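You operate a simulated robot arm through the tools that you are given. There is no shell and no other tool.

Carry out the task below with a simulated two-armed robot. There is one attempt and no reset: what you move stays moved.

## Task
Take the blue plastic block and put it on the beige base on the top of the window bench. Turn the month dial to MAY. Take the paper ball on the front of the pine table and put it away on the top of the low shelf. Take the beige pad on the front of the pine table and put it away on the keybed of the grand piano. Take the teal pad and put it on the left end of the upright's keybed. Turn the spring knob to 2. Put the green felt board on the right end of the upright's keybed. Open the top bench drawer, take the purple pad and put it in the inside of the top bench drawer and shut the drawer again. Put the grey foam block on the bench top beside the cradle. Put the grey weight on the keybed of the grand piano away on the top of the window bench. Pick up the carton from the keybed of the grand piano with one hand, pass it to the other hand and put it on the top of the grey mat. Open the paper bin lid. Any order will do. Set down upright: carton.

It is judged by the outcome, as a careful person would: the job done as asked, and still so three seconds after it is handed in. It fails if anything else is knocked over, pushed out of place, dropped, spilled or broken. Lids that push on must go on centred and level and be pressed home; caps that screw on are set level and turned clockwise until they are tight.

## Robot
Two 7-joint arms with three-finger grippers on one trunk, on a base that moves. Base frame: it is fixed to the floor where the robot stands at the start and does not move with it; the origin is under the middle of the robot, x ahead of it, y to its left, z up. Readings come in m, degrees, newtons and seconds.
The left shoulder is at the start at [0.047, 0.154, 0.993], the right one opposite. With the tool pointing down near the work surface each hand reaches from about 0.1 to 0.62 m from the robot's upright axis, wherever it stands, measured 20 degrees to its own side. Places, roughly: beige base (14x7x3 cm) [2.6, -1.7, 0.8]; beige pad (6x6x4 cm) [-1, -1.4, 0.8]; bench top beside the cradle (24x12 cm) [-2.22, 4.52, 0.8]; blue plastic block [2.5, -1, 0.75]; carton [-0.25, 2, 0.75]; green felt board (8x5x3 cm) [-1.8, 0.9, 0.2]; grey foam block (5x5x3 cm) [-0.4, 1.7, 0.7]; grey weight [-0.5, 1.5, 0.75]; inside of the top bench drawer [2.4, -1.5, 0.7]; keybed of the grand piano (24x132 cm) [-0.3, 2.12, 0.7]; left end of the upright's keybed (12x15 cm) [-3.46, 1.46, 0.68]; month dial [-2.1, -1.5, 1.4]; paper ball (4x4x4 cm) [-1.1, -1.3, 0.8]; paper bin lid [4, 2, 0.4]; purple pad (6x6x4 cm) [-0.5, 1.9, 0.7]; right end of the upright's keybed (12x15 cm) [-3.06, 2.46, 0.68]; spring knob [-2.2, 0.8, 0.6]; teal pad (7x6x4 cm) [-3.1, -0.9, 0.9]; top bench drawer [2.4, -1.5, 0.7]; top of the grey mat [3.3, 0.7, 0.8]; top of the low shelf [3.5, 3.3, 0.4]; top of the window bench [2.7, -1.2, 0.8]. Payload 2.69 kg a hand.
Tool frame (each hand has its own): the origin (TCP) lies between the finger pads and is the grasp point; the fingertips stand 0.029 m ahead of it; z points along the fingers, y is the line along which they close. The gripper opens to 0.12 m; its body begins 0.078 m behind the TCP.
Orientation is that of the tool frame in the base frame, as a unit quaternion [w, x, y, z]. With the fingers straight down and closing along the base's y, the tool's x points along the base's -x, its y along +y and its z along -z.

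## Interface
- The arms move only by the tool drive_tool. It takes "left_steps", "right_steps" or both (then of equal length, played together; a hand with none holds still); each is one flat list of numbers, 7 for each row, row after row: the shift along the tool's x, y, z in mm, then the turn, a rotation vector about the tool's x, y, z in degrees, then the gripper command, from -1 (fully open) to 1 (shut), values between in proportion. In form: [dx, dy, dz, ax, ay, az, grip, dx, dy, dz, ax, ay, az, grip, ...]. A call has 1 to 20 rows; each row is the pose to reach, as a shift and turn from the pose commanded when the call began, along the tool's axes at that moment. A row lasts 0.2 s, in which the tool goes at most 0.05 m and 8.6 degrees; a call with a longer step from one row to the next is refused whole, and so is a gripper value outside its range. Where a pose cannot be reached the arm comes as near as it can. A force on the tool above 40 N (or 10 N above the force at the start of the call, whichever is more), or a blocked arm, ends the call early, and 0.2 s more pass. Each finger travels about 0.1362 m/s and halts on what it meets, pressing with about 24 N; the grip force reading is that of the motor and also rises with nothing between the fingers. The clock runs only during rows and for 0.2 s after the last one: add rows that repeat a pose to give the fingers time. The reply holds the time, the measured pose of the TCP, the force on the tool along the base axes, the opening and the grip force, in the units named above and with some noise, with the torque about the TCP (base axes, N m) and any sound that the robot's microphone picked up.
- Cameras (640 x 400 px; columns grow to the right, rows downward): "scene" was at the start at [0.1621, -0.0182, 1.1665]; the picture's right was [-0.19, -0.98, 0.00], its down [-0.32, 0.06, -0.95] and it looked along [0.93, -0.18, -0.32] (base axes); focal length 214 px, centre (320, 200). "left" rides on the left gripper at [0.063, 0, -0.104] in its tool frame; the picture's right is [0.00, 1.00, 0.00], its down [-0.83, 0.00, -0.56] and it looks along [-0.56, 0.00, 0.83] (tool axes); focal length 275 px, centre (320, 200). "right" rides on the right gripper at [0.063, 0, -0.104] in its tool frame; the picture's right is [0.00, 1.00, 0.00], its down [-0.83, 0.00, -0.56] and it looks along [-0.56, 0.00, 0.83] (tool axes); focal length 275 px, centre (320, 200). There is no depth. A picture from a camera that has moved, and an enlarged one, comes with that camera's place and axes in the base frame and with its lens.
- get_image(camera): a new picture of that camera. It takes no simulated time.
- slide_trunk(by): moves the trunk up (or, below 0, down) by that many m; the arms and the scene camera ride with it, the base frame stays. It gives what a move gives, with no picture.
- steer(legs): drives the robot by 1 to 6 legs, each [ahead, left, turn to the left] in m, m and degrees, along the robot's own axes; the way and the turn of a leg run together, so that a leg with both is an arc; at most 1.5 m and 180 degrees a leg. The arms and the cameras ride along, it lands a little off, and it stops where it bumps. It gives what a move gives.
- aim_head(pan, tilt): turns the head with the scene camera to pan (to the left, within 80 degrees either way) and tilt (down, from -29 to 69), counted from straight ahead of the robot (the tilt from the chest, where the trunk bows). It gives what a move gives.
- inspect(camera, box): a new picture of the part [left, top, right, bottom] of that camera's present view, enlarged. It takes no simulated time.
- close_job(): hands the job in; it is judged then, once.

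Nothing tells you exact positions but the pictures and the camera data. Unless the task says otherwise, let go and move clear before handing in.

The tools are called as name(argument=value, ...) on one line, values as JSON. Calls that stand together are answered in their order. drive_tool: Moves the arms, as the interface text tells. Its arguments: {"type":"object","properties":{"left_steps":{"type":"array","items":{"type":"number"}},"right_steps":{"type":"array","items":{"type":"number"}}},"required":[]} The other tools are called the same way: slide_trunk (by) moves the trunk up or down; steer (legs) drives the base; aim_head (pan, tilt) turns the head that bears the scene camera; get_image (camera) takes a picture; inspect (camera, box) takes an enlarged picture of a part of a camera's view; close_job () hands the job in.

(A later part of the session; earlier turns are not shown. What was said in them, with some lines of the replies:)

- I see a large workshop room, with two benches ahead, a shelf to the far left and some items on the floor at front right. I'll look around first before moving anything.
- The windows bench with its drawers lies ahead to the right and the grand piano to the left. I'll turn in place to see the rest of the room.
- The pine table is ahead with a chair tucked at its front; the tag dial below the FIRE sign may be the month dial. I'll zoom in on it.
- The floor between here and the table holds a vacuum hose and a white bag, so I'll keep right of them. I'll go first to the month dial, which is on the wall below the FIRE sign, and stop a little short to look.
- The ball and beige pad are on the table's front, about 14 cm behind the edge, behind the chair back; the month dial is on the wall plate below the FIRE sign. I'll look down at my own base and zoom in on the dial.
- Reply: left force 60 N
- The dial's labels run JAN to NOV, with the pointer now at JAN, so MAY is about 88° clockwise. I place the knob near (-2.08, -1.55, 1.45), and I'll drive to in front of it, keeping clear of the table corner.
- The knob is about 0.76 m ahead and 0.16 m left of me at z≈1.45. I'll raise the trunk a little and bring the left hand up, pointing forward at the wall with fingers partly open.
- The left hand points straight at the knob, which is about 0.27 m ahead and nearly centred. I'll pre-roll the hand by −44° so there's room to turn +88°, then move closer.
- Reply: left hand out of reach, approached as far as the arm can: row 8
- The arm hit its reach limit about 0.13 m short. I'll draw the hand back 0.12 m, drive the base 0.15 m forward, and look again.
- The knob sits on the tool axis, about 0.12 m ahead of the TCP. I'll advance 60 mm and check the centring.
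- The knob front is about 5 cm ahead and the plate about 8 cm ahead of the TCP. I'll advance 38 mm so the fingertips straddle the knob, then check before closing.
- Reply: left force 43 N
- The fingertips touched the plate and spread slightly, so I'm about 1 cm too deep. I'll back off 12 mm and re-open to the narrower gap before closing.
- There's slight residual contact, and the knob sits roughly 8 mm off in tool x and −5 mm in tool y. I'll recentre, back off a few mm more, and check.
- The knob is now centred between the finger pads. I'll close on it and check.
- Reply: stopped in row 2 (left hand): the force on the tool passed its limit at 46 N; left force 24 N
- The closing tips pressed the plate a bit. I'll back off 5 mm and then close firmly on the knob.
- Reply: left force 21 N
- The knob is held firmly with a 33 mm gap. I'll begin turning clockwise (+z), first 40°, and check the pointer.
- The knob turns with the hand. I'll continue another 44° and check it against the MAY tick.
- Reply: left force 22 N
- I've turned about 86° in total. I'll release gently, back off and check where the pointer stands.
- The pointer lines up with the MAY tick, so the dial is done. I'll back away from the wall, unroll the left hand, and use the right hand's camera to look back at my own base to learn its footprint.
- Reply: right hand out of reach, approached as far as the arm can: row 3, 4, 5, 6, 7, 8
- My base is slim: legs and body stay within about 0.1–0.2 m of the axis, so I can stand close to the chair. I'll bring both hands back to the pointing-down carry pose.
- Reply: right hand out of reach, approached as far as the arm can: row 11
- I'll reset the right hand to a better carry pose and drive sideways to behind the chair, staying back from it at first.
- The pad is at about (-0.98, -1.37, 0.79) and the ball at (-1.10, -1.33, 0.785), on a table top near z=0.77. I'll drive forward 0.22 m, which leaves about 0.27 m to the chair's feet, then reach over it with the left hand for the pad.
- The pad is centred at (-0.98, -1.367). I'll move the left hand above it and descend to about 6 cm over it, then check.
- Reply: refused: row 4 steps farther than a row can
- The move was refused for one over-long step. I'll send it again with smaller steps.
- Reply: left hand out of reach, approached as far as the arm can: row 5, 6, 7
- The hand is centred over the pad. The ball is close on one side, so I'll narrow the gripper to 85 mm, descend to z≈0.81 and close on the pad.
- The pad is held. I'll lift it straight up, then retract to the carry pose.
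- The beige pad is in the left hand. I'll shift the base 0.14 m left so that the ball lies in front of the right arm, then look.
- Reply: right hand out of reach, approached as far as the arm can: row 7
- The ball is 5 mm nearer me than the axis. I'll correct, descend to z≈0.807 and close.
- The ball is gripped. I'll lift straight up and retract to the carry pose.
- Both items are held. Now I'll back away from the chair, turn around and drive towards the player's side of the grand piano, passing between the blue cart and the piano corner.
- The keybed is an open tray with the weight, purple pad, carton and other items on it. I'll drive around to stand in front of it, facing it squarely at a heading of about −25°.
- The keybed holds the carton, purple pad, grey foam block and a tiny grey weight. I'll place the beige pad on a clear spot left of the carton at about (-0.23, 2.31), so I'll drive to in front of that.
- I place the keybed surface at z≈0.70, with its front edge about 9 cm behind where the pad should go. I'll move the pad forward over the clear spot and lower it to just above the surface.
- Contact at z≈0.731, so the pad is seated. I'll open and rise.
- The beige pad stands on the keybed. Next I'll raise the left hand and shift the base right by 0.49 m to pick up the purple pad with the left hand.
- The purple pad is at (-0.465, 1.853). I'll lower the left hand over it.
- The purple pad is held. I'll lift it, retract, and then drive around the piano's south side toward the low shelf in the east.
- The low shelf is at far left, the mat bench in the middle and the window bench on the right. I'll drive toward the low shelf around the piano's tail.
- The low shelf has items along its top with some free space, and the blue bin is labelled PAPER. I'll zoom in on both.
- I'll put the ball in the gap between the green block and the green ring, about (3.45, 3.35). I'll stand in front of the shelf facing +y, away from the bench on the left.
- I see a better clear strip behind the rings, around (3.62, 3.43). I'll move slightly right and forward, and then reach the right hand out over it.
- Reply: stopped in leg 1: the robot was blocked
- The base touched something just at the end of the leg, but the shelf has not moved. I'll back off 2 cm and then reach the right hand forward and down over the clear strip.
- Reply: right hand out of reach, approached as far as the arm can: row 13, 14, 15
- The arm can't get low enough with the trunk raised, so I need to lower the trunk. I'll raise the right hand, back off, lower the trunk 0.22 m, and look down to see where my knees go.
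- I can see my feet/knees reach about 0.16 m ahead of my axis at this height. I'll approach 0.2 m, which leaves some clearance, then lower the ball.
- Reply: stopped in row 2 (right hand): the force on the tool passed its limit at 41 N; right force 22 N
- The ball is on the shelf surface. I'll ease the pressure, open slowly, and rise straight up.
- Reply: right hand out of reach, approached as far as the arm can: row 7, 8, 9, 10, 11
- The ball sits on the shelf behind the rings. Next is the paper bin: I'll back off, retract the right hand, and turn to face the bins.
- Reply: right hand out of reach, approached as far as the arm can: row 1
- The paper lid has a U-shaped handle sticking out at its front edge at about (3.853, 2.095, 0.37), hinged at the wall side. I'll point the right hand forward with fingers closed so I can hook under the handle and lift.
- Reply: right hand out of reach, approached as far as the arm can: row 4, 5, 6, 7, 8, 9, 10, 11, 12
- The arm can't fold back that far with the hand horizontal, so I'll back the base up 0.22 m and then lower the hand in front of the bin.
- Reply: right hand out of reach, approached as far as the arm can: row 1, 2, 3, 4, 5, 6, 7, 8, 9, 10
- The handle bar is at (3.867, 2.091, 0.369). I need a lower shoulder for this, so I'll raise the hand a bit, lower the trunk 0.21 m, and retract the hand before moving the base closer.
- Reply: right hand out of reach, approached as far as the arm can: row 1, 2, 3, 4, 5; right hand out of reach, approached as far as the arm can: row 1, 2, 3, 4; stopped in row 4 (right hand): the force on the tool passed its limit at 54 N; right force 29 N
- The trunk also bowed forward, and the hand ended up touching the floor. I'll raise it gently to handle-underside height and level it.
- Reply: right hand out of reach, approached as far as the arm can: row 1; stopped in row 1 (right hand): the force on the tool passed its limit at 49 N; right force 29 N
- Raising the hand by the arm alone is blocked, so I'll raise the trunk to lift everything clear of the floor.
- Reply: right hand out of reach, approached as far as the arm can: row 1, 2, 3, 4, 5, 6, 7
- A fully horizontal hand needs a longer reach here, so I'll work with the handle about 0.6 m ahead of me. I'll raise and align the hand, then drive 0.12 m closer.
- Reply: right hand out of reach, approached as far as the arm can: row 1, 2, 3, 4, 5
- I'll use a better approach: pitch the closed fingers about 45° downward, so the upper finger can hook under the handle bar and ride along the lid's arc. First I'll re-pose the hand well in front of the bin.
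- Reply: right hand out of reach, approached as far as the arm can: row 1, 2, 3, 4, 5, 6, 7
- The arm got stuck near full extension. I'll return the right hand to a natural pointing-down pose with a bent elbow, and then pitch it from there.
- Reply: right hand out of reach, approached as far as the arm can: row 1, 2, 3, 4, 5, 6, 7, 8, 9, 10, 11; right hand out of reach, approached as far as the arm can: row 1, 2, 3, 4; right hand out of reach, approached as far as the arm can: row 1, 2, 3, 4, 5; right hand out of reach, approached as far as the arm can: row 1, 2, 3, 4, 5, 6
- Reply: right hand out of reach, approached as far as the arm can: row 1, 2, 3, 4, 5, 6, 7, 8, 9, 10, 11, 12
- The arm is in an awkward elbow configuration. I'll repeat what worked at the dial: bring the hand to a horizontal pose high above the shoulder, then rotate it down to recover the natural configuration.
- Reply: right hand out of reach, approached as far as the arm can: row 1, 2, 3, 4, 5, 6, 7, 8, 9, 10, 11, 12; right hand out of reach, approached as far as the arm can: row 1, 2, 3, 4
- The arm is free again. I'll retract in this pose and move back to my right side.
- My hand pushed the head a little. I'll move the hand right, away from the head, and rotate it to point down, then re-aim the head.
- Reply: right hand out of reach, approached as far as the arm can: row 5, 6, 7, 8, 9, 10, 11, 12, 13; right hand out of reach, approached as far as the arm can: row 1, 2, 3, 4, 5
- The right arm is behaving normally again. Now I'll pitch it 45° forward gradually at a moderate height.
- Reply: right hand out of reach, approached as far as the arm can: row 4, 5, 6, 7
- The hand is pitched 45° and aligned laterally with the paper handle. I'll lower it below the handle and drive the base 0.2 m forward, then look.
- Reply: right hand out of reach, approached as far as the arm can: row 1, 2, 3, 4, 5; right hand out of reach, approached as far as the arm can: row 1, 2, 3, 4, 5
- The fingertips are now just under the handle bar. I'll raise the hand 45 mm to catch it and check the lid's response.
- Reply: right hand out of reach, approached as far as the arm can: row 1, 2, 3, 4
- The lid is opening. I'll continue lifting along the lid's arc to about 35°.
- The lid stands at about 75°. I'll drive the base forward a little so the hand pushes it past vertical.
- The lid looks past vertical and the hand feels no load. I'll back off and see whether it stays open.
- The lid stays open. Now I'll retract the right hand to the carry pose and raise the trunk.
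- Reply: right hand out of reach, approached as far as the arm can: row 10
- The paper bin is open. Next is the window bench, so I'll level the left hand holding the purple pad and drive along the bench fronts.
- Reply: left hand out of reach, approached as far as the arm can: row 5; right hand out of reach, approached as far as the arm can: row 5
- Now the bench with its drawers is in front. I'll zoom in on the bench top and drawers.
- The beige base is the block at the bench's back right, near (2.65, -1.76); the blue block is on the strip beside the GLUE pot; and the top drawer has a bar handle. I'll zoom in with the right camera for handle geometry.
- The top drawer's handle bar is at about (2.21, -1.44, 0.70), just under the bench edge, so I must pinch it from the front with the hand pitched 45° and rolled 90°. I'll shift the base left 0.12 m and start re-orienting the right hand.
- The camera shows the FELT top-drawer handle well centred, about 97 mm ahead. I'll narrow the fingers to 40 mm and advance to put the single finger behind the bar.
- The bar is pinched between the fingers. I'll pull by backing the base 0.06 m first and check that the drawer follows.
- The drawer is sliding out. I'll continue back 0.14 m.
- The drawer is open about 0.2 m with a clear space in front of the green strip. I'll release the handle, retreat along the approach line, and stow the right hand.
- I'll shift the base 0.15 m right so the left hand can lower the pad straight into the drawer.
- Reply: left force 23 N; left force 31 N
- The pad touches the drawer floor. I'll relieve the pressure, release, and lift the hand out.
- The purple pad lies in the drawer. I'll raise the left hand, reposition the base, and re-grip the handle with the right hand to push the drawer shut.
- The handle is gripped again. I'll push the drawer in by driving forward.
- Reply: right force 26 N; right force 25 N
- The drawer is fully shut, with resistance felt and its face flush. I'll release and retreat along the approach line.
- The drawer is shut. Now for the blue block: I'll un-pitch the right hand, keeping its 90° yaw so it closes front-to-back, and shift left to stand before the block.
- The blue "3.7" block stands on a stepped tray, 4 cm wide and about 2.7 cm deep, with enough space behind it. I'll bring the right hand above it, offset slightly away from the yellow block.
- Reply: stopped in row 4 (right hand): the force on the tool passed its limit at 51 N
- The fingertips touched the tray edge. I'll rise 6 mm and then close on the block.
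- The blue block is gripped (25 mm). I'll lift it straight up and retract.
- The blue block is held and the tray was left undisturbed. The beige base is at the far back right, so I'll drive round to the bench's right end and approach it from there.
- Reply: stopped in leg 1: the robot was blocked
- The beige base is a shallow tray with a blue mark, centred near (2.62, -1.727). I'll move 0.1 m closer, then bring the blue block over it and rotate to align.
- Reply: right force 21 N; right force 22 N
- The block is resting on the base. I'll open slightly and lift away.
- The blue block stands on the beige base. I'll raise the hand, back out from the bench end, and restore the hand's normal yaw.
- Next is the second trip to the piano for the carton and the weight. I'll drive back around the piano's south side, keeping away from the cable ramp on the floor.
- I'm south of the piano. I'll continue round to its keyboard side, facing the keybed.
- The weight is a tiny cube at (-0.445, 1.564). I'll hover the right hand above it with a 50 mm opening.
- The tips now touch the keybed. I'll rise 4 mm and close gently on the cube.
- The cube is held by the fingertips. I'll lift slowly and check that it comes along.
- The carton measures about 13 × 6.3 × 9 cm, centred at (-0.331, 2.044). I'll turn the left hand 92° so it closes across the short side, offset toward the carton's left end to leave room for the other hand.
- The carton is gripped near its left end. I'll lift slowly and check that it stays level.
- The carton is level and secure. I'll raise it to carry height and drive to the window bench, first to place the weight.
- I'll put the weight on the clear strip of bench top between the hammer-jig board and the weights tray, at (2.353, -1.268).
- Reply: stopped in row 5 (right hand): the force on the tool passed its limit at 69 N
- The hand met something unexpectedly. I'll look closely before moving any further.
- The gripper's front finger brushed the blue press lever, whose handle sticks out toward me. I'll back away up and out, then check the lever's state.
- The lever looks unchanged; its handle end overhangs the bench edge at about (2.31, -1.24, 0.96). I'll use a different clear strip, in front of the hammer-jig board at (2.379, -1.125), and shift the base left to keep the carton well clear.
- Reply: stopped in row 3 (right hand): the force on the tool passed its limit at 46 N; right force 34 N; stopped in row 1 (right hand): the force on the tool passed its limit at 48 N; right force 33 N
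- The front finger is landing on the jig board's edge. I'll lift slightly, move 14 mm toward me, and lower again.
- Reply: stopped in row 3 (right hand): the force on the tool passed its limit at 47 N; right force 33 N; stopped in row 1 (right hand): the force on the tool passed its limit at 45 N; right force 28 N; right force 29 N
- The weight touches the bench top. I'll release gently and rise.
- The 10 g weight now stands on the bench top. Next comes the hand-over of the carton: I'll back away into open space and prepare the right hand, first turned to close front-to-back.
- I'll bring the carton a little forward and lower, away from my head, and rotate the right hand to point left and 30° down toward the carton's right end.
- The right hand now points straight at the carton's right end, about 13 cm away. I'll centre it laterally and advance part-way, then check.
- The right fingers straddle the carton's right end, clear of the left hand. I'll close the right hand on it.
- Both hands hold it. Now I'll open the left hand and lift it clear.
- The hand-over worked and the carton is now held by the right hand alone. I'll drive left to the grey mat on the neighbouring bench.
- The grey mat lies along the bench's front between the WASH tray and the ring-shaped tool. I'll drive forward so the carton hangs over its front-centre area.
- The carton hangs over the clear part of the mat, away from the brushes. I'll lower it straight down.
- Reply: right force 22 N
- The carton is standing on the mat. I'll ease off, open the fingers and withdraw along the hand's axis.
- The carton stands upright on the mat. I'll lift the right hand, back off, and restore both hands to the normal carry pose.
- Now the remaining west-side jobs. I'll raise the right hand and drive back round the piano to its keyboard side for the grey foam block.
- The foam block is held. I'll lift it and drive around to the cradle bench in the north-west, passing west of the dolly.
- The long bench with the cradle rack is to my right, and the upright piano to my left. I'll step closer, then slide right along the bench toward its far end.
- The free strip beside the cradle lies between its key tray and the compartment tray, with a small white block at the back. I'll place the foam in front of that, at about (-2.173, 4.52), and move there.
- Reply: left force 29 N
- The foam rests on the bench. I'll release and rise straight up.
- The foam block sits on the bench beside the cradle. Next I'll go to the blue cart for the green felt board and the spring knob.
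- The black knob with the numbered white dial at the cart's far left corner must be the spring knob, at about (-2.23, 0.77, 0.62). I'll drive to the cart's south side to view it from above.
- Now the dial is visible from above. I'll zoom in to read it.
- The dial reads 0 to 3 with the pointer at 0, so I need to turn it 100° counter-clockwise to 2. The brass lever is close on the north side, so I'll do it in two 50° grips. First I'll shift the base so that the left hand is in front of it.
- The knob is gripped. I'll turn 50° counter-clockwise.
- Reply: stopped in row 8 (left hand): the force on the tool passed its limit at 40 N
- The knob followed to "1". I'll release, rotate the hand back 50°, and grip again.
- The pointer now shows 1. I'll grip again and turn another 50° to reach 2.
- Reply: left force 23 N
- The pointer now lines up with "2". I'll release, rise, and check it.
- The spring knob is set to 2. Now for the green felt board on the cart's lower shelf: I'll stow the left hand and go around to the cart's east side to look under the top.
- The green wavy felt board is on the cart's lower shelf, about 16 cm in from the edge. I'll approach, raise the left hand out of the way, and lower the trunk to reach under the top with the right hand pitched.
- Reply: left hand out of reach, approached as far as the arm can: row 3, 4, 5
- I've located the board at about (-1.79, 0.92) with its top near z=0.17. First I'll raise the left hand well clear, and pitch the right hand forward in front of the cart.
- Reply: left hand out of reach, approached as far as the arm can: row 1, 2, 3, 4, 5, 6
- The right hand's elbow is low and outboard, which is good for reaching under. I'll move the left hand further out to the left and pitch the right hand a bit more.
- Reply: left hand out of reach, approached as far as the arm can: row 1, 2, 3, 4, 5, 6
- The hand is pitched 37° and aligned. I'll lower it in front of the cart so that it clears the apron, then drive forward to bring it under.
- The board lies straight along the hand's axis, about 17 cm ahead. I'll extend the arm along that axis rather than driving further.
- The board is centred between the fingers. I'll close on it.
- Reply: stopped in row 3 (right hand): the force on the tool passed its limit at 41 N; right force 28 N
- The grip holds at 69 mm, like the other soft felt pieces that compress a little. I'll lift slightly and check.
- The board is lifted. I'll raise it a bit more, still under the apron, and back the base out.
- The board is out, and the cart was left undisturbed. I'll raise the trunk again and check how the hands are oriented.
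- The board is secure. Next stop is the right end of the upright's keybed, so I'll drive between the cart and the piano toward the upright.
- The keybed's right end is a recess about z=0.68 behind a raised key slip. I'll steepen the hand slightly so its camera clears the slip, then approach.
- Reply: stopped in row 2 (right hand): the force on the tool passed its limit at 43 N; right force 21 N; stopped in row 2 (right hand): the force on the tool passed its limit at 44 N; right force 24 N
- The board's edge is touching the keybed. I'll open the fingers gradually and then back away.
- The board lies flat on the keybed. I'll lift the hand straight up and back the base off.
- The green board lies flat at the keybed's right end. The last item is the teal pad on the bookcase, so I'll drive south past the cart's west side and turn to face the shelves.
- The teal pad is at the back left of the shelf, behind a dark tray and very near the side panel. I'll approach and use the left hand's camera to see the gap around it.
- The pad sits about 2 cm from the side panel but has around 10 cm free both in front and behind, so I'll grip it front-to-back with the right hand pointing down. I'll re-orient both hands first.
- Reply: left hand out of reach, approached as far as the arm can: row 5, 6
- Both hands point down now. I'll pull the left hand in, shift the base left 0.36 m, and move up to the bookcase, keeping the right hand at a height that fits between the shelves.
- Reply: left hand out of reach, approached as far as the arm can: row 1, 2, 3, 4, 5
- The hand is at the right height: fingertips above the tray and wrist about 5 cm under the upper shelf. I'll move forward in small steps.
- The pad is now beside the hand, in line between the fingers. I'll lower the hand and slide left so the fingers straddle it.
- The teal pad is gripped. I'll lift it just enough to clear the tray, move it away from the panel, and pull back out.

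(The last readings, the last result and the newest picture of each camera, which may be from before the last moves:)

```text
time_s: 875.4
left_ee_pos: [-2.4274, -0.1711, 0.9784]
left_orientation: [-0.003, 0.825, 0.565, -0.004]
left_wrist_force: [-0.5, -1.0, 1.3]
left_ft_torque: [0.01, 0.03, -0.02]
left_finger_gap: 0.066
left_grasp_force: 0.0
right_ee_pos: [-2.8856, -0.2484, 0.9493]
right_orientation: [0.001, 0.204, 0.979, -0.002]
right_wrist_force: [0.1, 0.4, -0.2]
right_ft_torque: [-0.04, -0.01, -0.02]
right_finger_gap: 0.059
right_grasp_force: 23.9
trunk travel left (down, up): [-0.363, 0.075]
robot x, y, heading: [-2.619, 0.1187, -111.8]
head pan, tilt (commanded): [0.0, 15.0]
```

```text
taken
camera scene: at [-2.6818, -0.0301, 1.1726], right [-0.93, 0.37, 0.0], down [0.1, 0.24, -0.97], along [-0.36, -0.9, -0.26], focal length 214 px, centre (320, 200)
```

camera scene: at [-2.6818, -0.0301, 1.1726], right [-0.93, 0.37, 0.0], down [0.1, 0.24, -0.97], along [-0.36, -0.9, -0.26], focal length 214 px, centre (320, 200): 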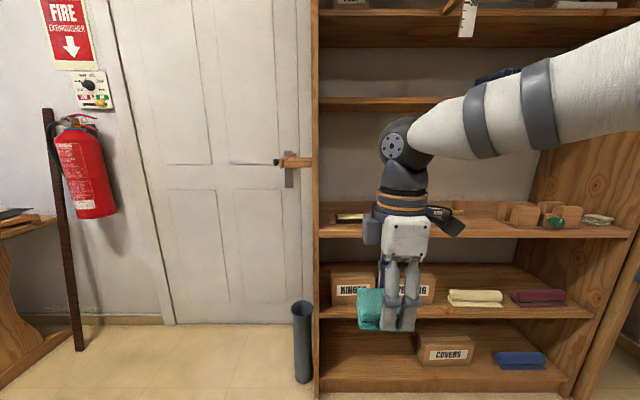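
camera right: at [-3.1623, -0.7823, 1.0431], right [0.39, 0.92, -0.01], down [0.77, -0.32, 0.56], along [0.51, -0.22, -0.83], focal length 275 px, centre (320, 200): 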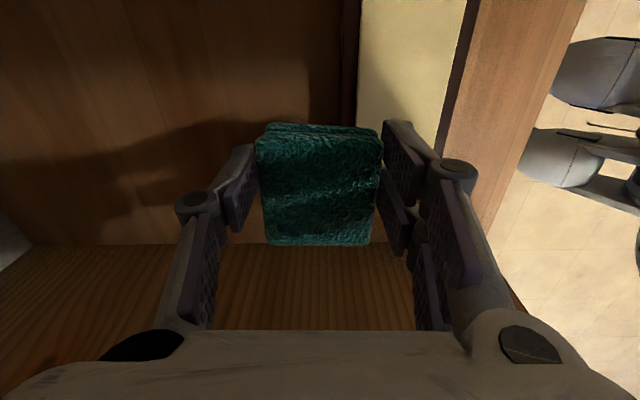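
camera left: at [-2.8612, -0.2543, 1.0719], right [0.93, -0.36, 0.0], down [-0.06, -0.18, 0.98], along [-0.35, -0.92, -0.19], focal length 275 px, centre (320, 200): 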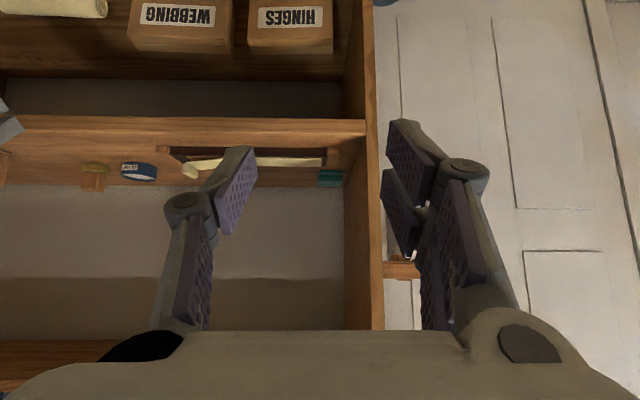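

The teal pad is out. I'll turn the right hand to normal yaw with a slight forward pitch, so that the palm stays clear of the fallboard, then drive to the upright's left end.

drive_tool(right_steps=[0, 0, 0, 0, 0, 8.2, 0.6, 0, 0, 0, 0, 0, 16.4, 0.6, 0, 0, 0, 0, 0, 24.6, 0.6, 0, 0, 0, 0, 0, 32.8, 0.6, 0, 0, 0, 0, 0, 41, 0.6, 0, 0, 0, 0, 0, 49.2, 0.6, 0, 0, 0, 0, 0, 57.4, 0.6, 0, 0, 0, 0, 0, 65.6, 0.6, 0, 0, 0, 0, 0, 73.8, 0.6, 0, 0, 0, 0, 0, 82, 0.6, 0, 0, 0, 0, 0, 90, 0.6])

drive_tool(right_steps=[0, 0, -10, 0, -5, 0, 0.6, 0, 0, -20, 0, -10, 0, 0.6, 0, 0, -30, 0, -15, 0, 0.6])

steer(legs=[[0, 0, -90.7], [0.5, -0.6, 0]])

aim_head(pan=0, tilt=32)

get_image(camera="scene")

```text
time_s: 877.8
left_ee_pos: [-2.4268, -0.1708, 0.9792]
left_orientation: [-0.003, 0.825, 0.565, -0.003]
left_wrist_force: [0.4, 0.0, -0.1]
left_ft_torque: [-0.03, 0.0, 0.05]
left_finger_gap: 0.0661
left_grasp_force: 0.1
right_ee_pos: [-2.8857, -0.248, 0.949]
right_orientation: [0.003, 0.837, 0.547, -0.001]
right_wrist_force: [0.4, 0.3, -0.5]
right_ft_torque: [0.02, -0.03, -0.01]
right_finger_gap: 0.059
right_grasp_force: 23.9
trunk travel left (down, up): [-0.363, 0.075]
robot x, y, heading: [-2.6212, 0.1208, -111.7]
head pan, tilt (commanded): [0.0, 15.0]
```

```text
time_s: 878.6
left_ee_pos: [-2.4282, -0.1722, 0.979]
left_orientation: [-0.003, 0.825, 0.565, -0.002]
left_wrist_force: [-1.0, -0.2, 0.5]
left_ft_torque: [-0.01, 0.0, 0.0]
left_finger_gap: 0.066
left_grasp_force: 0.1
right_ee_pos: [-2.8848, -0.2473, 0.9793]
right_orientation: [0.074, 0.829, 0.543, -0.109]
right_wrist_force: [-0.6, -0.3, 0.5]
right_ft_torque: [0.02, 0.01, -0.02]
right_finger_gap: 0.0589
right_grasp_force: 24.0
trunk travel left (down, up): [-0.363, 0.075]
robot x, y, heading: [-2.618, 0.122, -111.9]
head pan, tilt (commanded): [0.0, 15.0]
```

```text
time_s: 887.4
left_ee_pos: [-3.177, 0.6509, 0.9792]
left_orientation: [-0.004, 0.986, -0.164, 0.0]
left_wrist_force: [0.1, 1.3, -0.5]
left_ft_torque: [-0.02, 0.0, -0.03]
left_finger_gap: 0.066
left_grasp_force: 0.1
right_ee_pos: [-3.2705, 1.1065, 0.9789]
right_orientation: [-0.023, 0.974, -0.183, -0.13]
right_wrist_force: [-0.2, -0.8, -0.6]
right_ft_torque: [-0.03, -0.03, -0.02]
right_finger_gap: 0.0591
right_grasp_force: 23.8
trunk travel left (down, up): [-0.363, 0.075]
robot x, y, heading: [-2.8912, 0.8547, 160.5]
head pan, tilt (commanded): [0.0, 15.0]
```

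```text
time_s: 888.2
left_ee_pos: [-3.1757, 0.6522, 0.9803]
left_orientation: [-0.004, 0.986, -0.164, 0.0]
left_wrist_force: [-0.2, 0.3, 0.1]
left_ft_torque: [0.02, 0.0, -0.03]
left_finger_gap: 0.066
left_grasp_force: 0.1
right_ee_pos: [-3.2718, 1.1059, 0.9789]
right_orientation: [-0.023, 0.974, -0.183, -0.131]
right_wrist_force: [-0.1, -0.6, -0.4]
right_ft_torque: [0.05, -0.02, 0.02]
right_finger_gap: 0.0592
right_grasp_force: 24.1
trunk travel left (down, up): [-0.363, 0.075]
robot x, y, heading: [-2.8889, 0.8578, 160.5]
head pan, tilt (commanded): [0.0, 32.0]
```

```text
taken
camera scene: at [-3.0417, 0.9095, 1.1453], right [0.33, 0.94, 0.0], down [0.5, -0.18, -0.85], along [-0.8, 0.28, -0.53], focal length 214 px, centre (320, 200)
```

scene: 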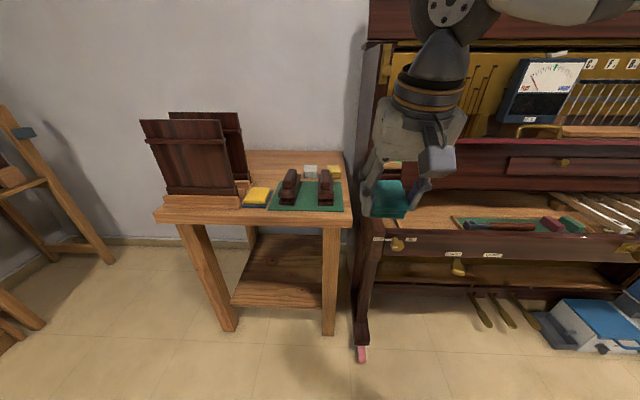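

steer(legs=[[0, 0, -3], [0.08, -0.24, 0]])

get_image(camera="scene")

inspect(camera="scene", box=[260, 130, 480, 270])

get_image(camera="right")

```text
time_s: 891.1
left_ee_pos: [-3.1662, 0.9191, 0.9785]
left_orientation: [-0.004, 0.982, -0.188, 0.0]
left_wrist_force: [0.1, 0.4, 0.1]
left_ft_torque: [-0.02, -0.02, 0.02]
left_finger_gap: 0.0661
left_grasp_force: 0.1
right_ee_pos: [-3.2388, 1.3784, 0.9787]
right_orientation: [-0.026, 0.969, -0.208, -0.13]
right_wrist_force: [-0.3, -0.3, -0.1]
right_ft_torque: [-0.02, -0.02, 0.01]
right_finger_gap: 0.0589
right_grasp_force: 23.8
trunk travel left (down, up): [-0.363, 0.075]
robot x, y, heading: [-2.8749, 1.1047, 157.5]
head pan, tilt (commanded): [0.0, 32.0]
```

```text
taken
camera scene: at [-3.0198, 1.1694, 1.1452], right [0.38, 0.92, 0.0], down [0.49, -0.2, -0.85], along [-0.78, 0.32, -0.53], focal length 214 px, centre (320, 200)
```

scene: 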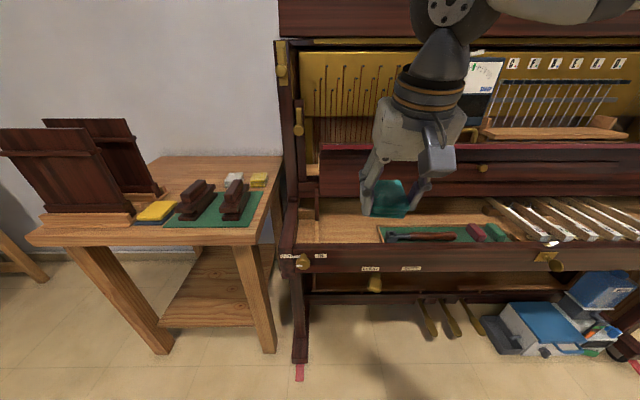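

```text
2.86 times, centred on (370, 200) of scene
camera zoom: at [-3.0198, 1.1694, 1.1452], right [0.38, 0.92, 0.0], down [0.49, -0.2, -0.85], along [-0.78, 0.32, -0.53], focal length 613 px, centre (177, 200)
```

zoom: 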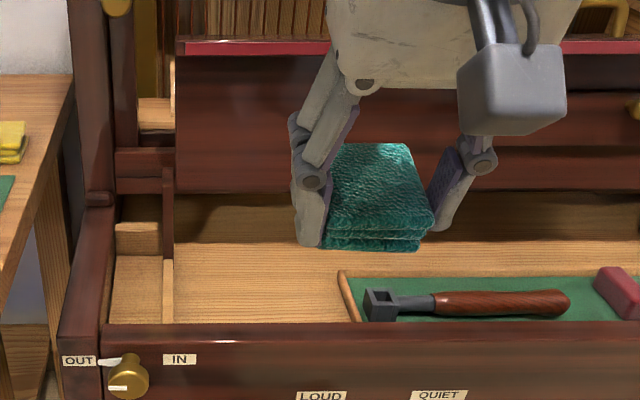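

```text
taken
camera right: at [-3.1585, 1.3427, 1.063], right [-0.4, -0.91, 0.0], down [-0.6, 0.27, 0.75], along [-0.69, 0.3, -0.66], focal length 275 px, centre (320, 200)
```

right: 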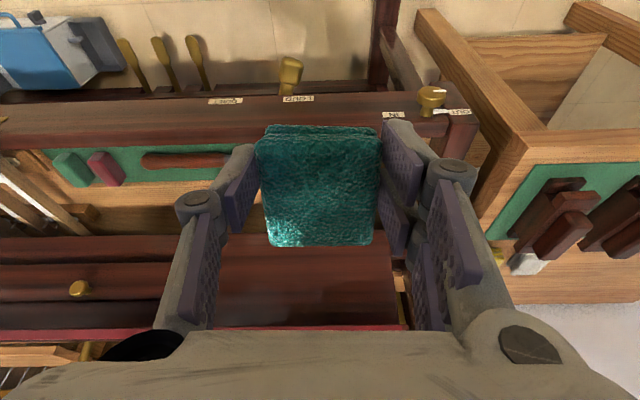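

I can see the free space at the keybed's left end, between the left divider and the tool tray. I'll move forward 0.2 m and then lower the pad there.

steer(legs=[[0.2, 0, 0]])

get_image(camera="scene")

get_image(camera="right")

```text
time_s: 892.7
left_ee_pos: [-3.3557, 0.9969, 0.979]
left_orientation: [-0.004, 0.982, -0.19, 0.0]
left_wrist_force: [0.0, -0.3, 0.6]
left_ft_torque: [-0.06, -0.02, 0.0]
left_finger_gap: 0.0656
left_grasp_force: 0.0
right_ee_pos: [-3.4259, 1.4564, 0.9784]
right_orientation: [-0.026, 0.969, -0.208, -0.13]
right_wrist_force: [-0.8, 0.7, -0.8]
right_ft_torque: [-0.02, -0.02, 0.0]
right_finger_gap: 0.059
right_grasp_force: 23.9
trunk travel left (down, up): [-0.363, 0.075]
robot x, y, heading: [-3.0585, 1.1862, 157.6]
head pan, tilt (commanded): [0.0, 32.0]
```

```text
taken
camera scene: at [-3.2074, 1.2471, 1.1451], right [0.38, 0.92, 0.0], down [0.49, -0.2, -0.85], along [-0.78, 0.33, -0.53], focal length 214 px, centre (320, 200)
```

scene: 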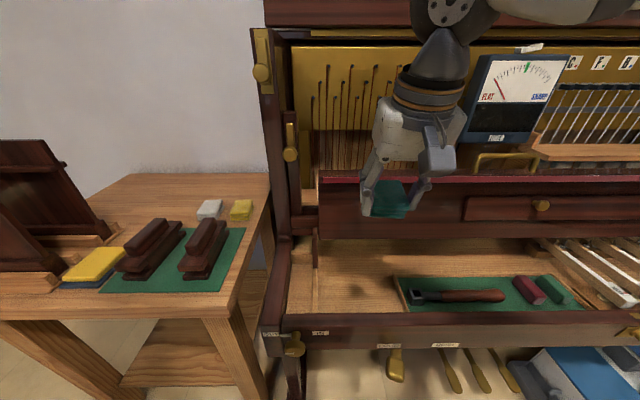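

```text
taken
camera right: at [-3.3455, 1.4209, 1.0628], right [-0.41, -0.91, 0.0], down [-0.6, 0.27, 0.75], along [-0.69, 0.31, -0.66], focal length 275 px, centre (320, 200)
```

right: 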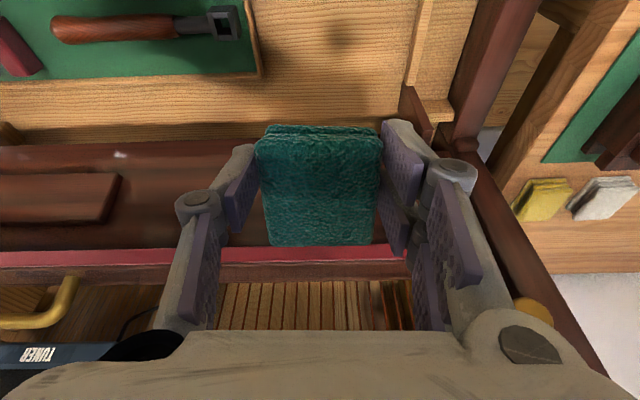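

drive_tool(right_steps=[10, 2, 39, 0, 0, 0, 0.6, 20, 4, 78, 0, 0, 0, 0.6, 30, 6, 117, 0, 0, 0, 0.6, 38, 8, 156, 0, 0, 0, 0.6, 44, 9, 190, 0, 0, 0, 0.6, 44, 9, 190, 0, 0, 0, 0.6])

get_image(camera="scene")

get_image(camera="right")

```text
time_s: 894.1
left_ee_pos: [-3.3544, 0.9967, 0.9788]
left_orientation: [-0.004, 0.982, -0.19, 0.0]
left_wrist_force: [0.1, -0.5, 0.9]
left_ft_torque: [0.0, -0.02, -0.05]
left_finger_gap: 0.0663
left_grasp_force: 0.2
right_ee_pos: [-3.4349, 1.45, 0.7813]
right_orientation: [-0.027, 0.969, -0.209, -0.13]
right_wrist_force: [-0.5, 0.0, -0.8]
right_ft_torque: [0.0, 0.0, 0.02]
right_finger_gap: 0.0589
right_grasp_force: 23.6
trunk travel left (down, up): [-0.363, 0.075]
robot x, y, heading: [-3.0579, 1.1849, 157.5]
head pan, tilt (commanded): [0.0, 32.0]
```

```text
taken
camera scene: at [-3.2066, 1.2469, 1.1453], right [0.38, 0.92, 0.0], down [0.49, -0.2, -0.85], along [-0.78, 0.33, -0.53], focal length 214 px, centre (320, 200)
```

scene: 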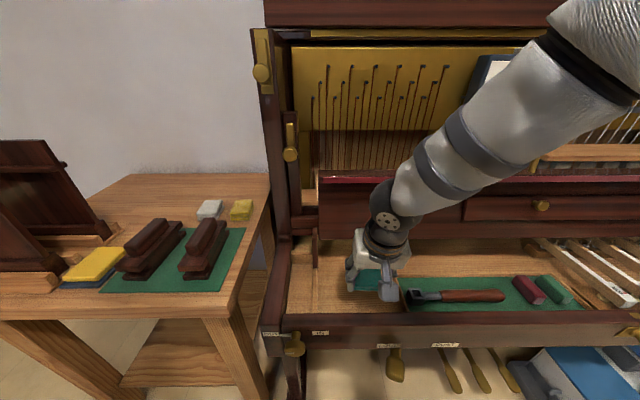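

```text
taken
camera right: at [-3.3541, 1.415, 0.866], right [-0.41, -0.91, 0.0], down [-0.6, 0.27, 0.76], along [-0.69, 0.31, -0.66], focal length 275 px, centre (320, 200)
```

right: 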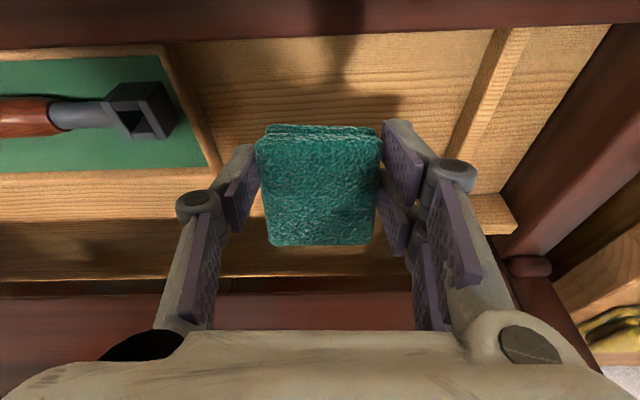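

drive_tool(right_steps=[0, 0, 15, 0, 0, 0, 0.6, 0, 0, 30, 0, 0, 0, 0.6, 0, 0, 42, 0, 0, 0, 0.6])

drive_tool(right_steps=[0.5, 0, 3, 0, 0, 0, 0.6, 1, 0, 6, 0, 0, 0, 0.6, 1.5, 0, 9, 0, 0, 0, 0.6])

get_image(camera="right")

```text
time_s: 894.9
left_ee_pos: [-3.355, 0.9965, 0.9787]
left_orientation: [-0.004, 0.982, -0.19, 0.0]
left_wrist_force: [-0.5, -0.1, 0.0]
left_ft_torque: [-0.04, -0.01, 0.05]
left_finger_gap: 0.0661
left_grasp_force: 0.0
right_ee_pos: [-3.4468, 1.4545, 0.7424]
right_orientation: [-0.027, 0.969, -0.208, -0.13]
right_wrist_force: [0.2, 0.4, -0.1]
right_ft_torque: [-0.03, -0.03, 0.0]
right_finger_gap: 0.0591
right_grasp_force: 23.6
trunk travel left (down, up): [-0.363, 0.075]
robot x, y, heading: [-3.0591, 1.1843, 157.6]
head pan, tilt (commanded): [0.0, 32.0]
```

```text
time_s: 895.7
left_ee_pos: [-3.3544, 0.9966, 0.979]
left_orientation: [-0.004, 0.982, -0.19, 0.0]
left_wrist_force: [0.2, 0.6, 0.1]
left_ft_torque: [0.0, -0.01, 0.01]
left_finger_gap: 0.0658
left_grasp_force: 0.0
right_ee_pos: [-3.4484, 1.4544, 0.7345]
right_orientation: [-0.028, 0.969, -0.209, -0.129]
right_wrist_force: [0.4, -0.1, -0.2]
right_ft_torque: [-0.01, 0.02, 0.03]
right_finger_gap: 0.0593
right_grasp_force: 24.5
trunk travel left (down, up): [-0.363, 0.075]
robot x, y, heading: [-3.0565, 1.1837, 157.4]
head pan, tilt (commanded): [0.0, 32.0]
```

```text
taken
camera right: at [-3.3669, 1.4199, 0.8186], right [-0.41, -0.91, 0.0], down [-0.6, 0.27, 0.75], along [-0.69, 0.31, -0.66], focal length 275 px, centre (320, 200)
```

right: 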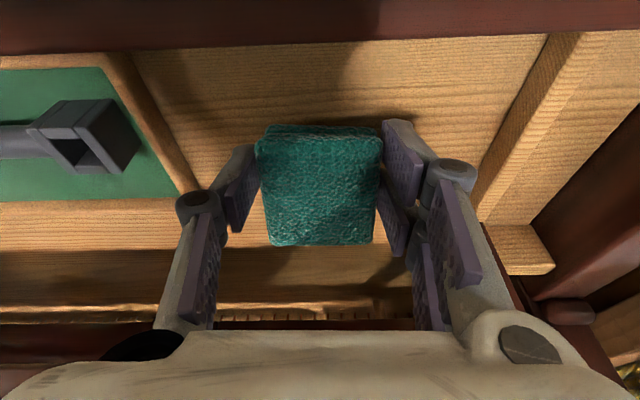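

drive_tool(right_steps=[0.7, 0, 3, 0, 0, 0, 0.6, 1.4, 0, 6, 0, 0, 0, 0.6, 2, 0, 9, 0, 0, 0, 0.6])

drive_tool(right_steps=[0.7, 0, 3, 0, 0, 0, 0.6, 1.4, 0, 6, 0, 0, 0, 0.6])

drive_tool(right_steps=[0.7, 0, 2.5, 0, 0, 0, 0.6, 1.4, 0, 5, 0, 0, 0, 0.6])

```text
time_s: 896.5
left_ee_pos: [-3.3548, 0.996, 0.9797]
left_orientation: [-0.004, 0.982, -0.189, 0.0]
left_wrist_force: [-0.4, 0.2, -0.2]
left_ft_torque: [-0.02, -0.03, -0.01]
left_finger_gap: 0.0661
left_grasp_force: 0.0
right_ee_pos: [-3.4467, 1.4549, 0.7247]
right_orientation: [-0.027, 0.969, -0.209, -0.129]
right_wrist_force: [0.5, 0.0, -0.1]
right_ft_torque: [0.01, -0.03, 0.02]
right_finger_gap: 0.059
right_grasp_force: 24.0
trunk travel left (down, up): [-0.363, 0.075]
robot x, y, heading: [-3.057, 1.1852, 157.4]
head pan, tilt (commanded): [0.0, 32.0]
```

```text
time_s: 897.1
left_ee_pos: [-3.3534, 0.9955, 0.9801]
left_orientation: [-0.006, 0.982, -0.189, -0.001]
left_wrist_force: [0.1, 1.5, -0.6]
left_ft_torque: [0.01, -0.02, 0.03]
left_finger_gap: 0.0657
left_grasp_force: 0.1
right_ee_pos: [-3.4476, 1.4551, 0.7215]
right_orientation: [-0.027, 0.968, -0.209, -0.133]
right_wrist_force: [2.2, 2.6, 25.5]
right_ft_torque: [0.09, -0.25, -0.02]
right_finger_gap: 0.0597
right_grasp_force: 24.1
trunk travel left (down, up): [-0.363, 0.075]
robot x, y, heading: [-3.058, 1.1865, 157.4]
head pan, tilt (commanded): [0.0, 32.0]
```

```text
time_s: 897.7
left_ee_pos: [-3.3536, 0.9965, 0.9789]
left_orientation: [-0.005, 0.982, -0.19, -0.001]
left_wrist_force: [-0.1, -0.3, 0.5]
left_ft_torque: [-0.02, 0.0, -0.03]
left_finger_gap: 0.0657
left_grasp_force: 0.0
right_ee_pos: [-3.4477, 1.4543, 0.7145]
right_orientation: [-0.027, 0.969, -0.209, -0.13]
right_wrist_force: [-3.9, 0.9, 25.6]
right_ft_torque: [-0.01, -0.05, 0.03]
right_finger_gap: 0.0595
right_grasp_force: 23.9
trunk travel left (down, up): [-0.363, 0.075]
robot x, y, heading: [-3.0603, 1.1826, 157.3]
head pan, tilt (commanded): [0.0, 32.0]
```

The pad is down on the keybed. I'll open gradually and lift away.

drive_tool(right_steps=[-0.5, 0, -2, 0, 0, 0, 0.2, -0.5, 0, -2, 0, 0, 0, 0.0, -0.5, 0, -2, 0, 0, 0, -0.15, -0.5, 0, -2, 0, 0, 0, -0.3, -0.5, 0, -2, 0, 0, 0, -0.35])

get_image(camera="right")

```text
time_s: 898.9
left_ee_pos: [-3.354, 0.9966, 0.9794]
left_orientation: [-0.004, 0.982, -0.189, -0.001]
left_wrist_force: [-0.1, 0.4, -0.4]
left_ft_torque: [0.01, 0.01, 0.0]
left_finger_gap: 0.066
left_grasp_force: 0.1
right_ee_pos: [-3.4481, 1.4564, 0.716]
right_orientation: [-0.027, 0.969, -0.209, -0.13]
right_wrist_force: [-0.1, 1.2, 0.7]
right_ft_torque: [-0.05, -0.02, 0.03]
right_finger_gap: 0.0811
right_grasp_force: 0.1
trunk travel left (down, up): [-0.363, 0.075]
robot x, y, heading: [-3.0557, 1.1839, 157.7]
head pan, tilt (commanded): [0.0, 32.0]
```

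```text
taken
camera right: at [-3.3675, 1.4199, 0.8001], right [-0.41, -0.91, 0.0], down [-0.6, 0.27, 0.75], along [-0.69, 0.31, -0.66], focal length 275 px, centre (320, 200)
```

right: 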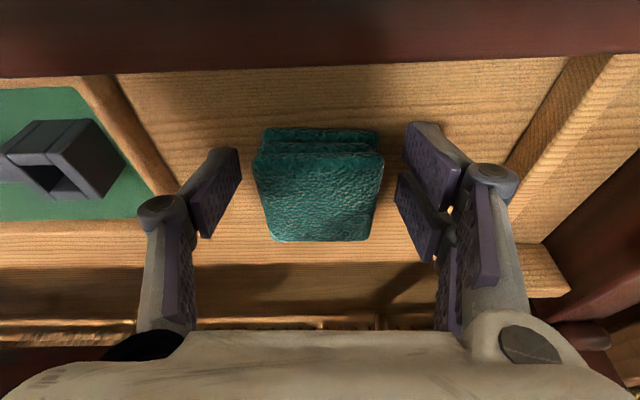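

drive_tool(right_steps=[0, 0, -20, 0, 0, 0, -0.35, 0, 0, -45, 0, 0, 0, -0.35, 0, 0, -85, 0, 0, 0, -0.35, 0, 0, -125, 0, 0, 0, -0.35, 0, 0, -170, 0, 0, 0, -0.35, 0, 0, -215, 0, 0, 0, -0.35])

steer(legs=[[-0.3, 0, 0]])

get_image(camera="scene")

inspect(camera="scene", box=[260, 140, 480, 280])

```text
time_s: 900.3
left_ee_pos: [-3.3537, 0.9965, 0.9779]
left_orientation: [-0.005, 0.982, -0.19, 0.001]
left_wrist_force: [-0.2, 0.4, 0.9]
left_ft_torque: [-0.01, 0.02, 0.0]
left_finger_gap: 0.0661
left_grasp_force: 0.1
right_ee_pos: [-3.3983, 1.4335, 0.9228]
right_orientation: [-0.026, 0.969, -0.208, -0.131]
right_wrist_force: [-0.4, -0.5, 0.1]
right_ft_torque: [0.04, -0.02, 0.0]
right_finger_gap: 0.0813
right_grasp_force: 0.1
trunk travel left (down, up): [-0.363, 0.075]
robot x, y, heading: [-3.0571, 1.1854, 157.6]
head pan, tilt (commanded): [0.0, 32.0]
```

```text
time_s: 902.4
left_ee_pos: [-3.0742, 0.8803, 0.9794]
left_orientation: [-0.005, 0.982, -0.187, 0.0]
left_wrist_force: [-0.7, -0.6, -0.6]
left_ft_torque: [-0.01, 0.0, 0.0]
left_finger_gap: 0.0658
left_grasp_force: 0.1
right_ee_pos: [-3.1199, 1.3165, 0.9234]
right_orientation: [-0.026, 0.97, -0.205, -0.13]
right_wrist_force: [-0.8, -0.1, -0.9]
right_ft_torque: [0.0, 0.02, 0.01]
right_finger_gap: 0.0808
right_grasp_force: 0.0
trunk travel left (down, up): [-0.363, 0.075]
robot x, y, heading: [-2.7759, 1.0711, 157.9]
head pan, tilt (commanded): [0.0, 32.0]
```

```text
taken
camera scene: at [-2.9278, 1.131, 1.1453], right [0.38, 0.93, 0.0], down [0.49, -0.2, -0.85], along [-0.79, 0.32, -0.53], focal length 214 px, centre (320, 200)
```

scene: 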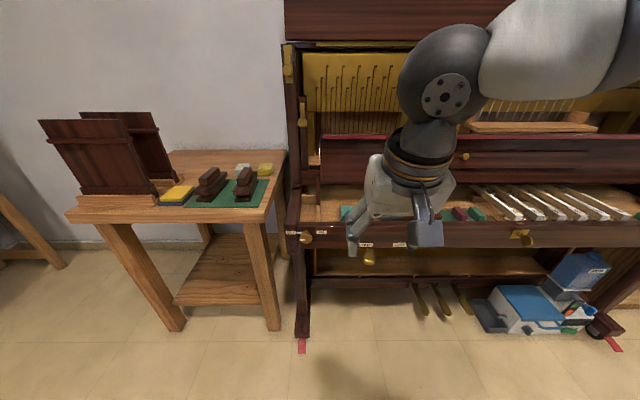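

```text
2.86 times, centred on (370, 210) of scene
camera zoom: at [-2.9278, 1.131, 1.1453], right [0.38, 0.93, 0.0], down [0.49, -0.2, -0.85], along [-0.79, 0.32, -0.53], focal length 613 px, centre (177, 171)
```

zoom: 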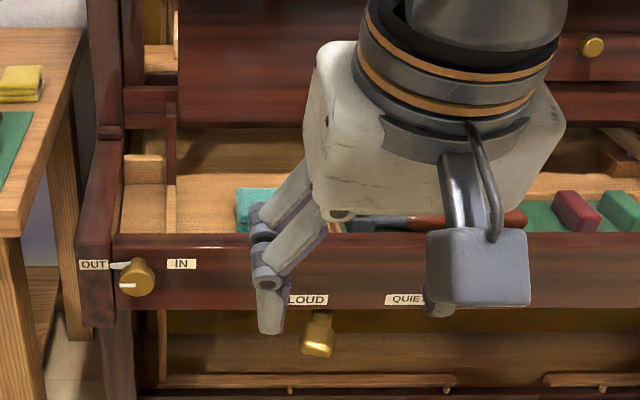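

Everything has been placed. Before handing in I want to check that the paper bin lid is still open and that the east benches are undisturbed, so I'll drive back for a look.

steer(legs=[[-0.09, -1.04, 0], [-1.27, 0.08, 0], [-0.775, 0.765, 0], [0, 0, -157.9]])

steer(legs=[[1.45, 0, 0], [0, 0, 28], [1.3, 0, 0]])

aim_head(pan=0, tilt=20)

get_image(camera="scene")

```text
time_s: 929.1
left_ee_pos: [-0.5326, 0.6835, 0.9798]
left_orientation: [0.0, 0.012, 1.0, -0.004]
left_wrist_force: [0.6, -0.2, -0.4]
left_ft_torque: [-0.01, -0.02, 0.0]
left_finger_gap: 0.066
left_grasp_force: 0.1
right_ee_pos: [-0.3386, 0.2905, 0.9219]
right_orientation: [0.133, 0.032, 0.991, -0.003]
right_wrist_force: [0.3, 0.7, 0.0]
right_ft_torque: [0.03, -0.01, 0.01]
right_finger_gap: 0.081
right_grasp_force: 0.0
trunk travel left (down, up): [-0.363, 0.075]
robot x, y, heading: [-0.7412, 0.4022, -2.1]
head pan, tilt (commanded): [0.0, 32.0]
```

```text
time_s: 943.9
left_ee_pos: [1.9391, 1.2764, 0.9796]
left_orientation: [0.002, -0.238, 0.971, -0.004]
left_wrist_force: [0.7, 0.4, -0.2]
left_ft_torque: [0.01, -0.01, 0.02]
left_finger_gap: 0.0662
left_grasp_force: 0.0
right_ee_pos: [2.2973, 1.0251, 0.923]
right_orientation: [0.129, -0.216, 0.967, 0.031]
right_wrist_force: [-0.5, 0.3, 0.3]
right_ft_torque: [0.01, 0.02, 0.01]
right_finger_gap: 0.0807
right_grasp_force: 0.0
trunk travel left (down, up): [-0.363, 0.075]
robot x, y, heading: [1.8895, 0.9293, 26.9]
head pan, tilt (commanded): [0.0, 32.0]
```

```text
time_s: 944.6
left_ee_pos: [1.9378, 1.2761, 0.98]
left_orientation: [0.001, -0.238, 0.971, -0.003]
left_wrist_force: [-0.1, -0.6, -0.3]
left_ft_torque: [-0.02, 0.0, 0.01]
left_finger_gap: 0.0659
left_grasp_force: 0.1
right_ee_pos: [2.2972, 1.0247, 0.9228]
right_orientation: [0.129, -0.215, 0.968, 0.031]
right_wrist_force: [0.8, 0.2, -0.3]
right_ft_torque: [-0.03, -0.01, 0.01]
right_finger_gap: 0.0811
right_grasp_force: 0.1
trunk travel left (down, up): [-0.363, 0.075]
robot x, y, heading: [1.8896, 0.9286, 26.6]
head pan, tilt (commanded): [0.0, 20.0]
```

```text
taken
camera scene: at [2.0346, 1.002, 1.1644], right [0.45, -0.89, 0.0], down [-0.31, -0.15, -0.94], along [0.84, 0.42, -0.34], focal length 214 px, centre (320, 200)
```

scene: 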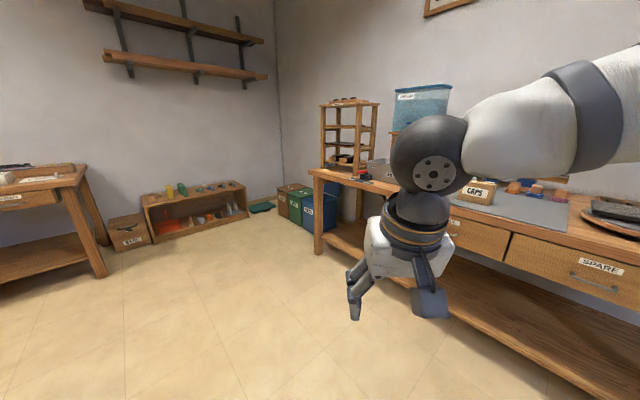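

inspect(camera="scene", box=[250, 160, 370, 250])

inspect(camera="scene", box=[130, 170, 290, 250])

inspect(camera="scene", box=[430, 150, 640, 280])

```text
4.44 times, centred on (310, 205) of scene
camera zoom: at [2.0346, 1.002, 1.1644], right [0.45, -0.89, 0.0], down [-0.31, -0.15, -0.94], along [0.84, 0.42, -0.34], focal length 953 px, centre (364, 178)
```

zoom: 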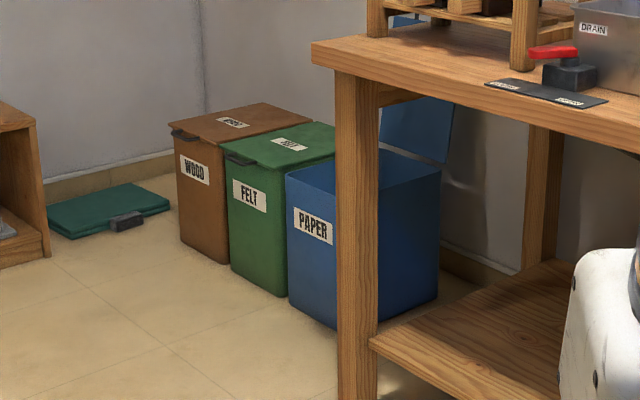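

```text
4.00 times, centred on (210, 210) of scene
camera zoom: at [2.0346, 1.002, 1.1644], right [0.45, -0.89, 0.0], down [-0.31, -0.15, -0.94], along [0.84, 0.42, -0.34], focal length 858 px, centre (760, 160)
```

zoom: 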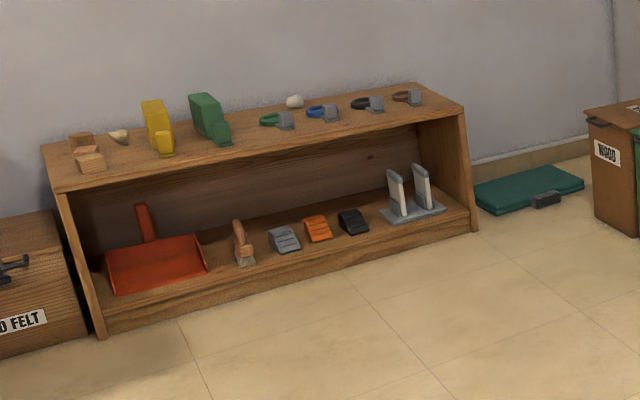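

```text
3.05 times, centred on (535, 215) of scene
camera zoom: at [2.0346, 1.002, 1.1644], right [0.45, -0.89, 0.0], down [-0.31, -0.15, -0.94], along [0.84, 0.42, -0.34], focal length 654 px, centre (-335, 154)
```

zoom: 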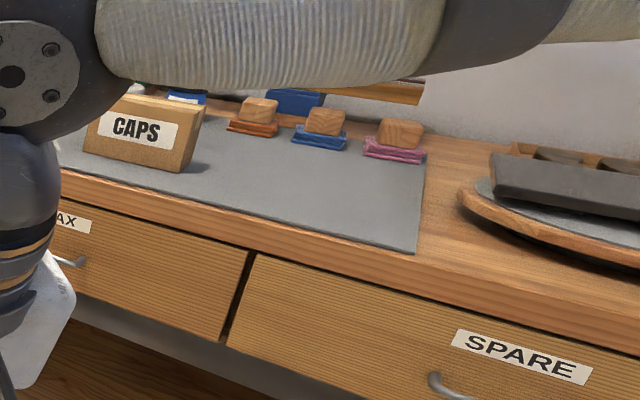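

The bin lid is open, the ball is on the shelf and the carton is upright. I'll take one more look toward the window bench.

aim_head(pan=-78, tilt=15)

get_image(camera="scene")

```text
time_s: 946.1
left_ee_pos: [1.9383, 1.2758, 0.9792]
left_orientation: [0.001, -0.238, 0.971, -0.005]
left_wrist_force: [0.3, 0.2, -0.3]
left_ft_torque: [-0.01, 0.0, 0.0]
left_finger_gap: 0.0657
left_grasp_force: 0.0
right_ee_pos: [2.2969, 1.0252, 0.9236]
right_orientation: [0.129, -0.216, 0.968, 0.03]
right_wrist_force: [-0.9, -0.1, -0.1]
right_ft_torque: [0.02, 0.0, -0.04]
right_finger_gap: 0.081
right_grasp_force: 0.1
trunk travel left (down, up): [-0.363, 0.075]
robot x, y, heading: [1.889, 0.926, 26.7]
head pan, tilt (commanded): [-78.0, 15.0]
```

```text
taken
camera scene: at [2.0102, 0.8873, 1.1726], right [-0.78, -0.63, 0.0], down [-0.16, 0.2, -0.97], along [0.61, -0.75, -0.26], focal length 214 px, centre (320, 200)
```

scene: 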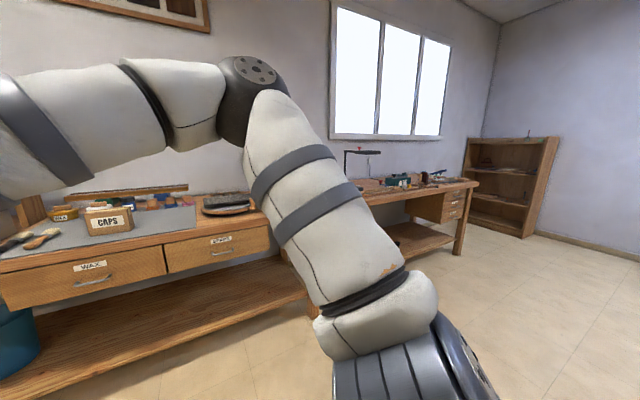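

inspect(camera="scene", box=[350, 150, 490, 250])

```text
4.00 times, centred on (420, 200) of scene
camera zoom: at [2.0102, 0.8873, 1.1726], right [-0.78, -0.63, 0.0], down [-0.16, 0.2, -0.97], along [0.61, -0.75, -0.26], focal length 858 px, centre (-80, 200)
```

zoom: 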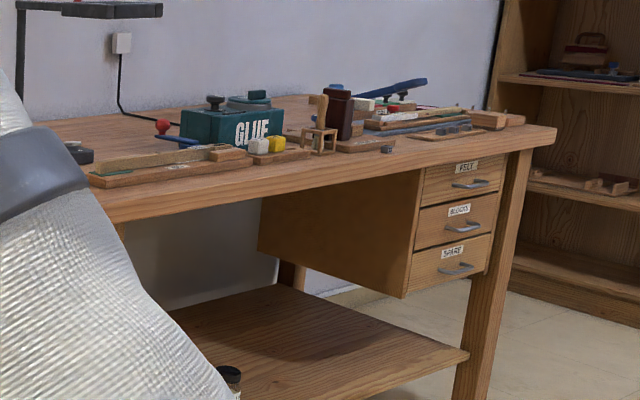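

All checks look right: the drawer is shut, the weight is on the bench top, the carton is upright on the mat, the bin lid is open, and both hands are empty and clear. I'm handing the job in.

close_job()

```text
The job is handed in.
```

The job is handed in, and all twelve parts of the task were done. I don't have the judge's result.

| Part | Where it ended up |
|---|---|
| Blue plastic block | Standing on the beige base on the window bench |
| Month dial | Pointer on MAY |
| Paper ball | Top of the low shelf, behind the rings |
| Beige pad | Grand piano keybed |
| Teal pad | Left end of the upright's keybed |
| Spring knob | Pointer on 2 |
| Green felt board | Right end of the upright's keybed, lying flat |
| Purple pad | Inside the top bench drawer, drawer pushed fully shut |
| Grey foam block | Bench top beside the cradle |
| Grey weight | Window bench top, near the front edge |
| Carton | Passed from the left hand to the right, set upright on the grey mat |
| Paper bin lid | Open past vertical; still open when I checked at the end |

Four contacts along the way could count against the result:
- **Press lever:** while placing the weight, the right hand pressed the blue press lever on the window bench with about 69 N. The lever looked unchanged in the pictures afterwards.
- **Hammer-jig board:** a finger also pressed on the edge of the hammer-jig board with up to 48 N. I saw no shift, but I couldn't rule out a few millimetres.
- **Floor:** near the paper bin, the right hand pressed on the bare floor with about 54 N. Nothing was there to disturb.
- **Base bumps:** the base was stopped once at the low shelf and once at the right end of the window bench. The low shelf had not moved; the other stop was probably my right arm against the wall.

On the last look round, everything I could see on the east side (low shelf, paper bin, both benches) was in order; the blue block on its base was hidden from that angle. I did not go back to the items on the west side after placing them.
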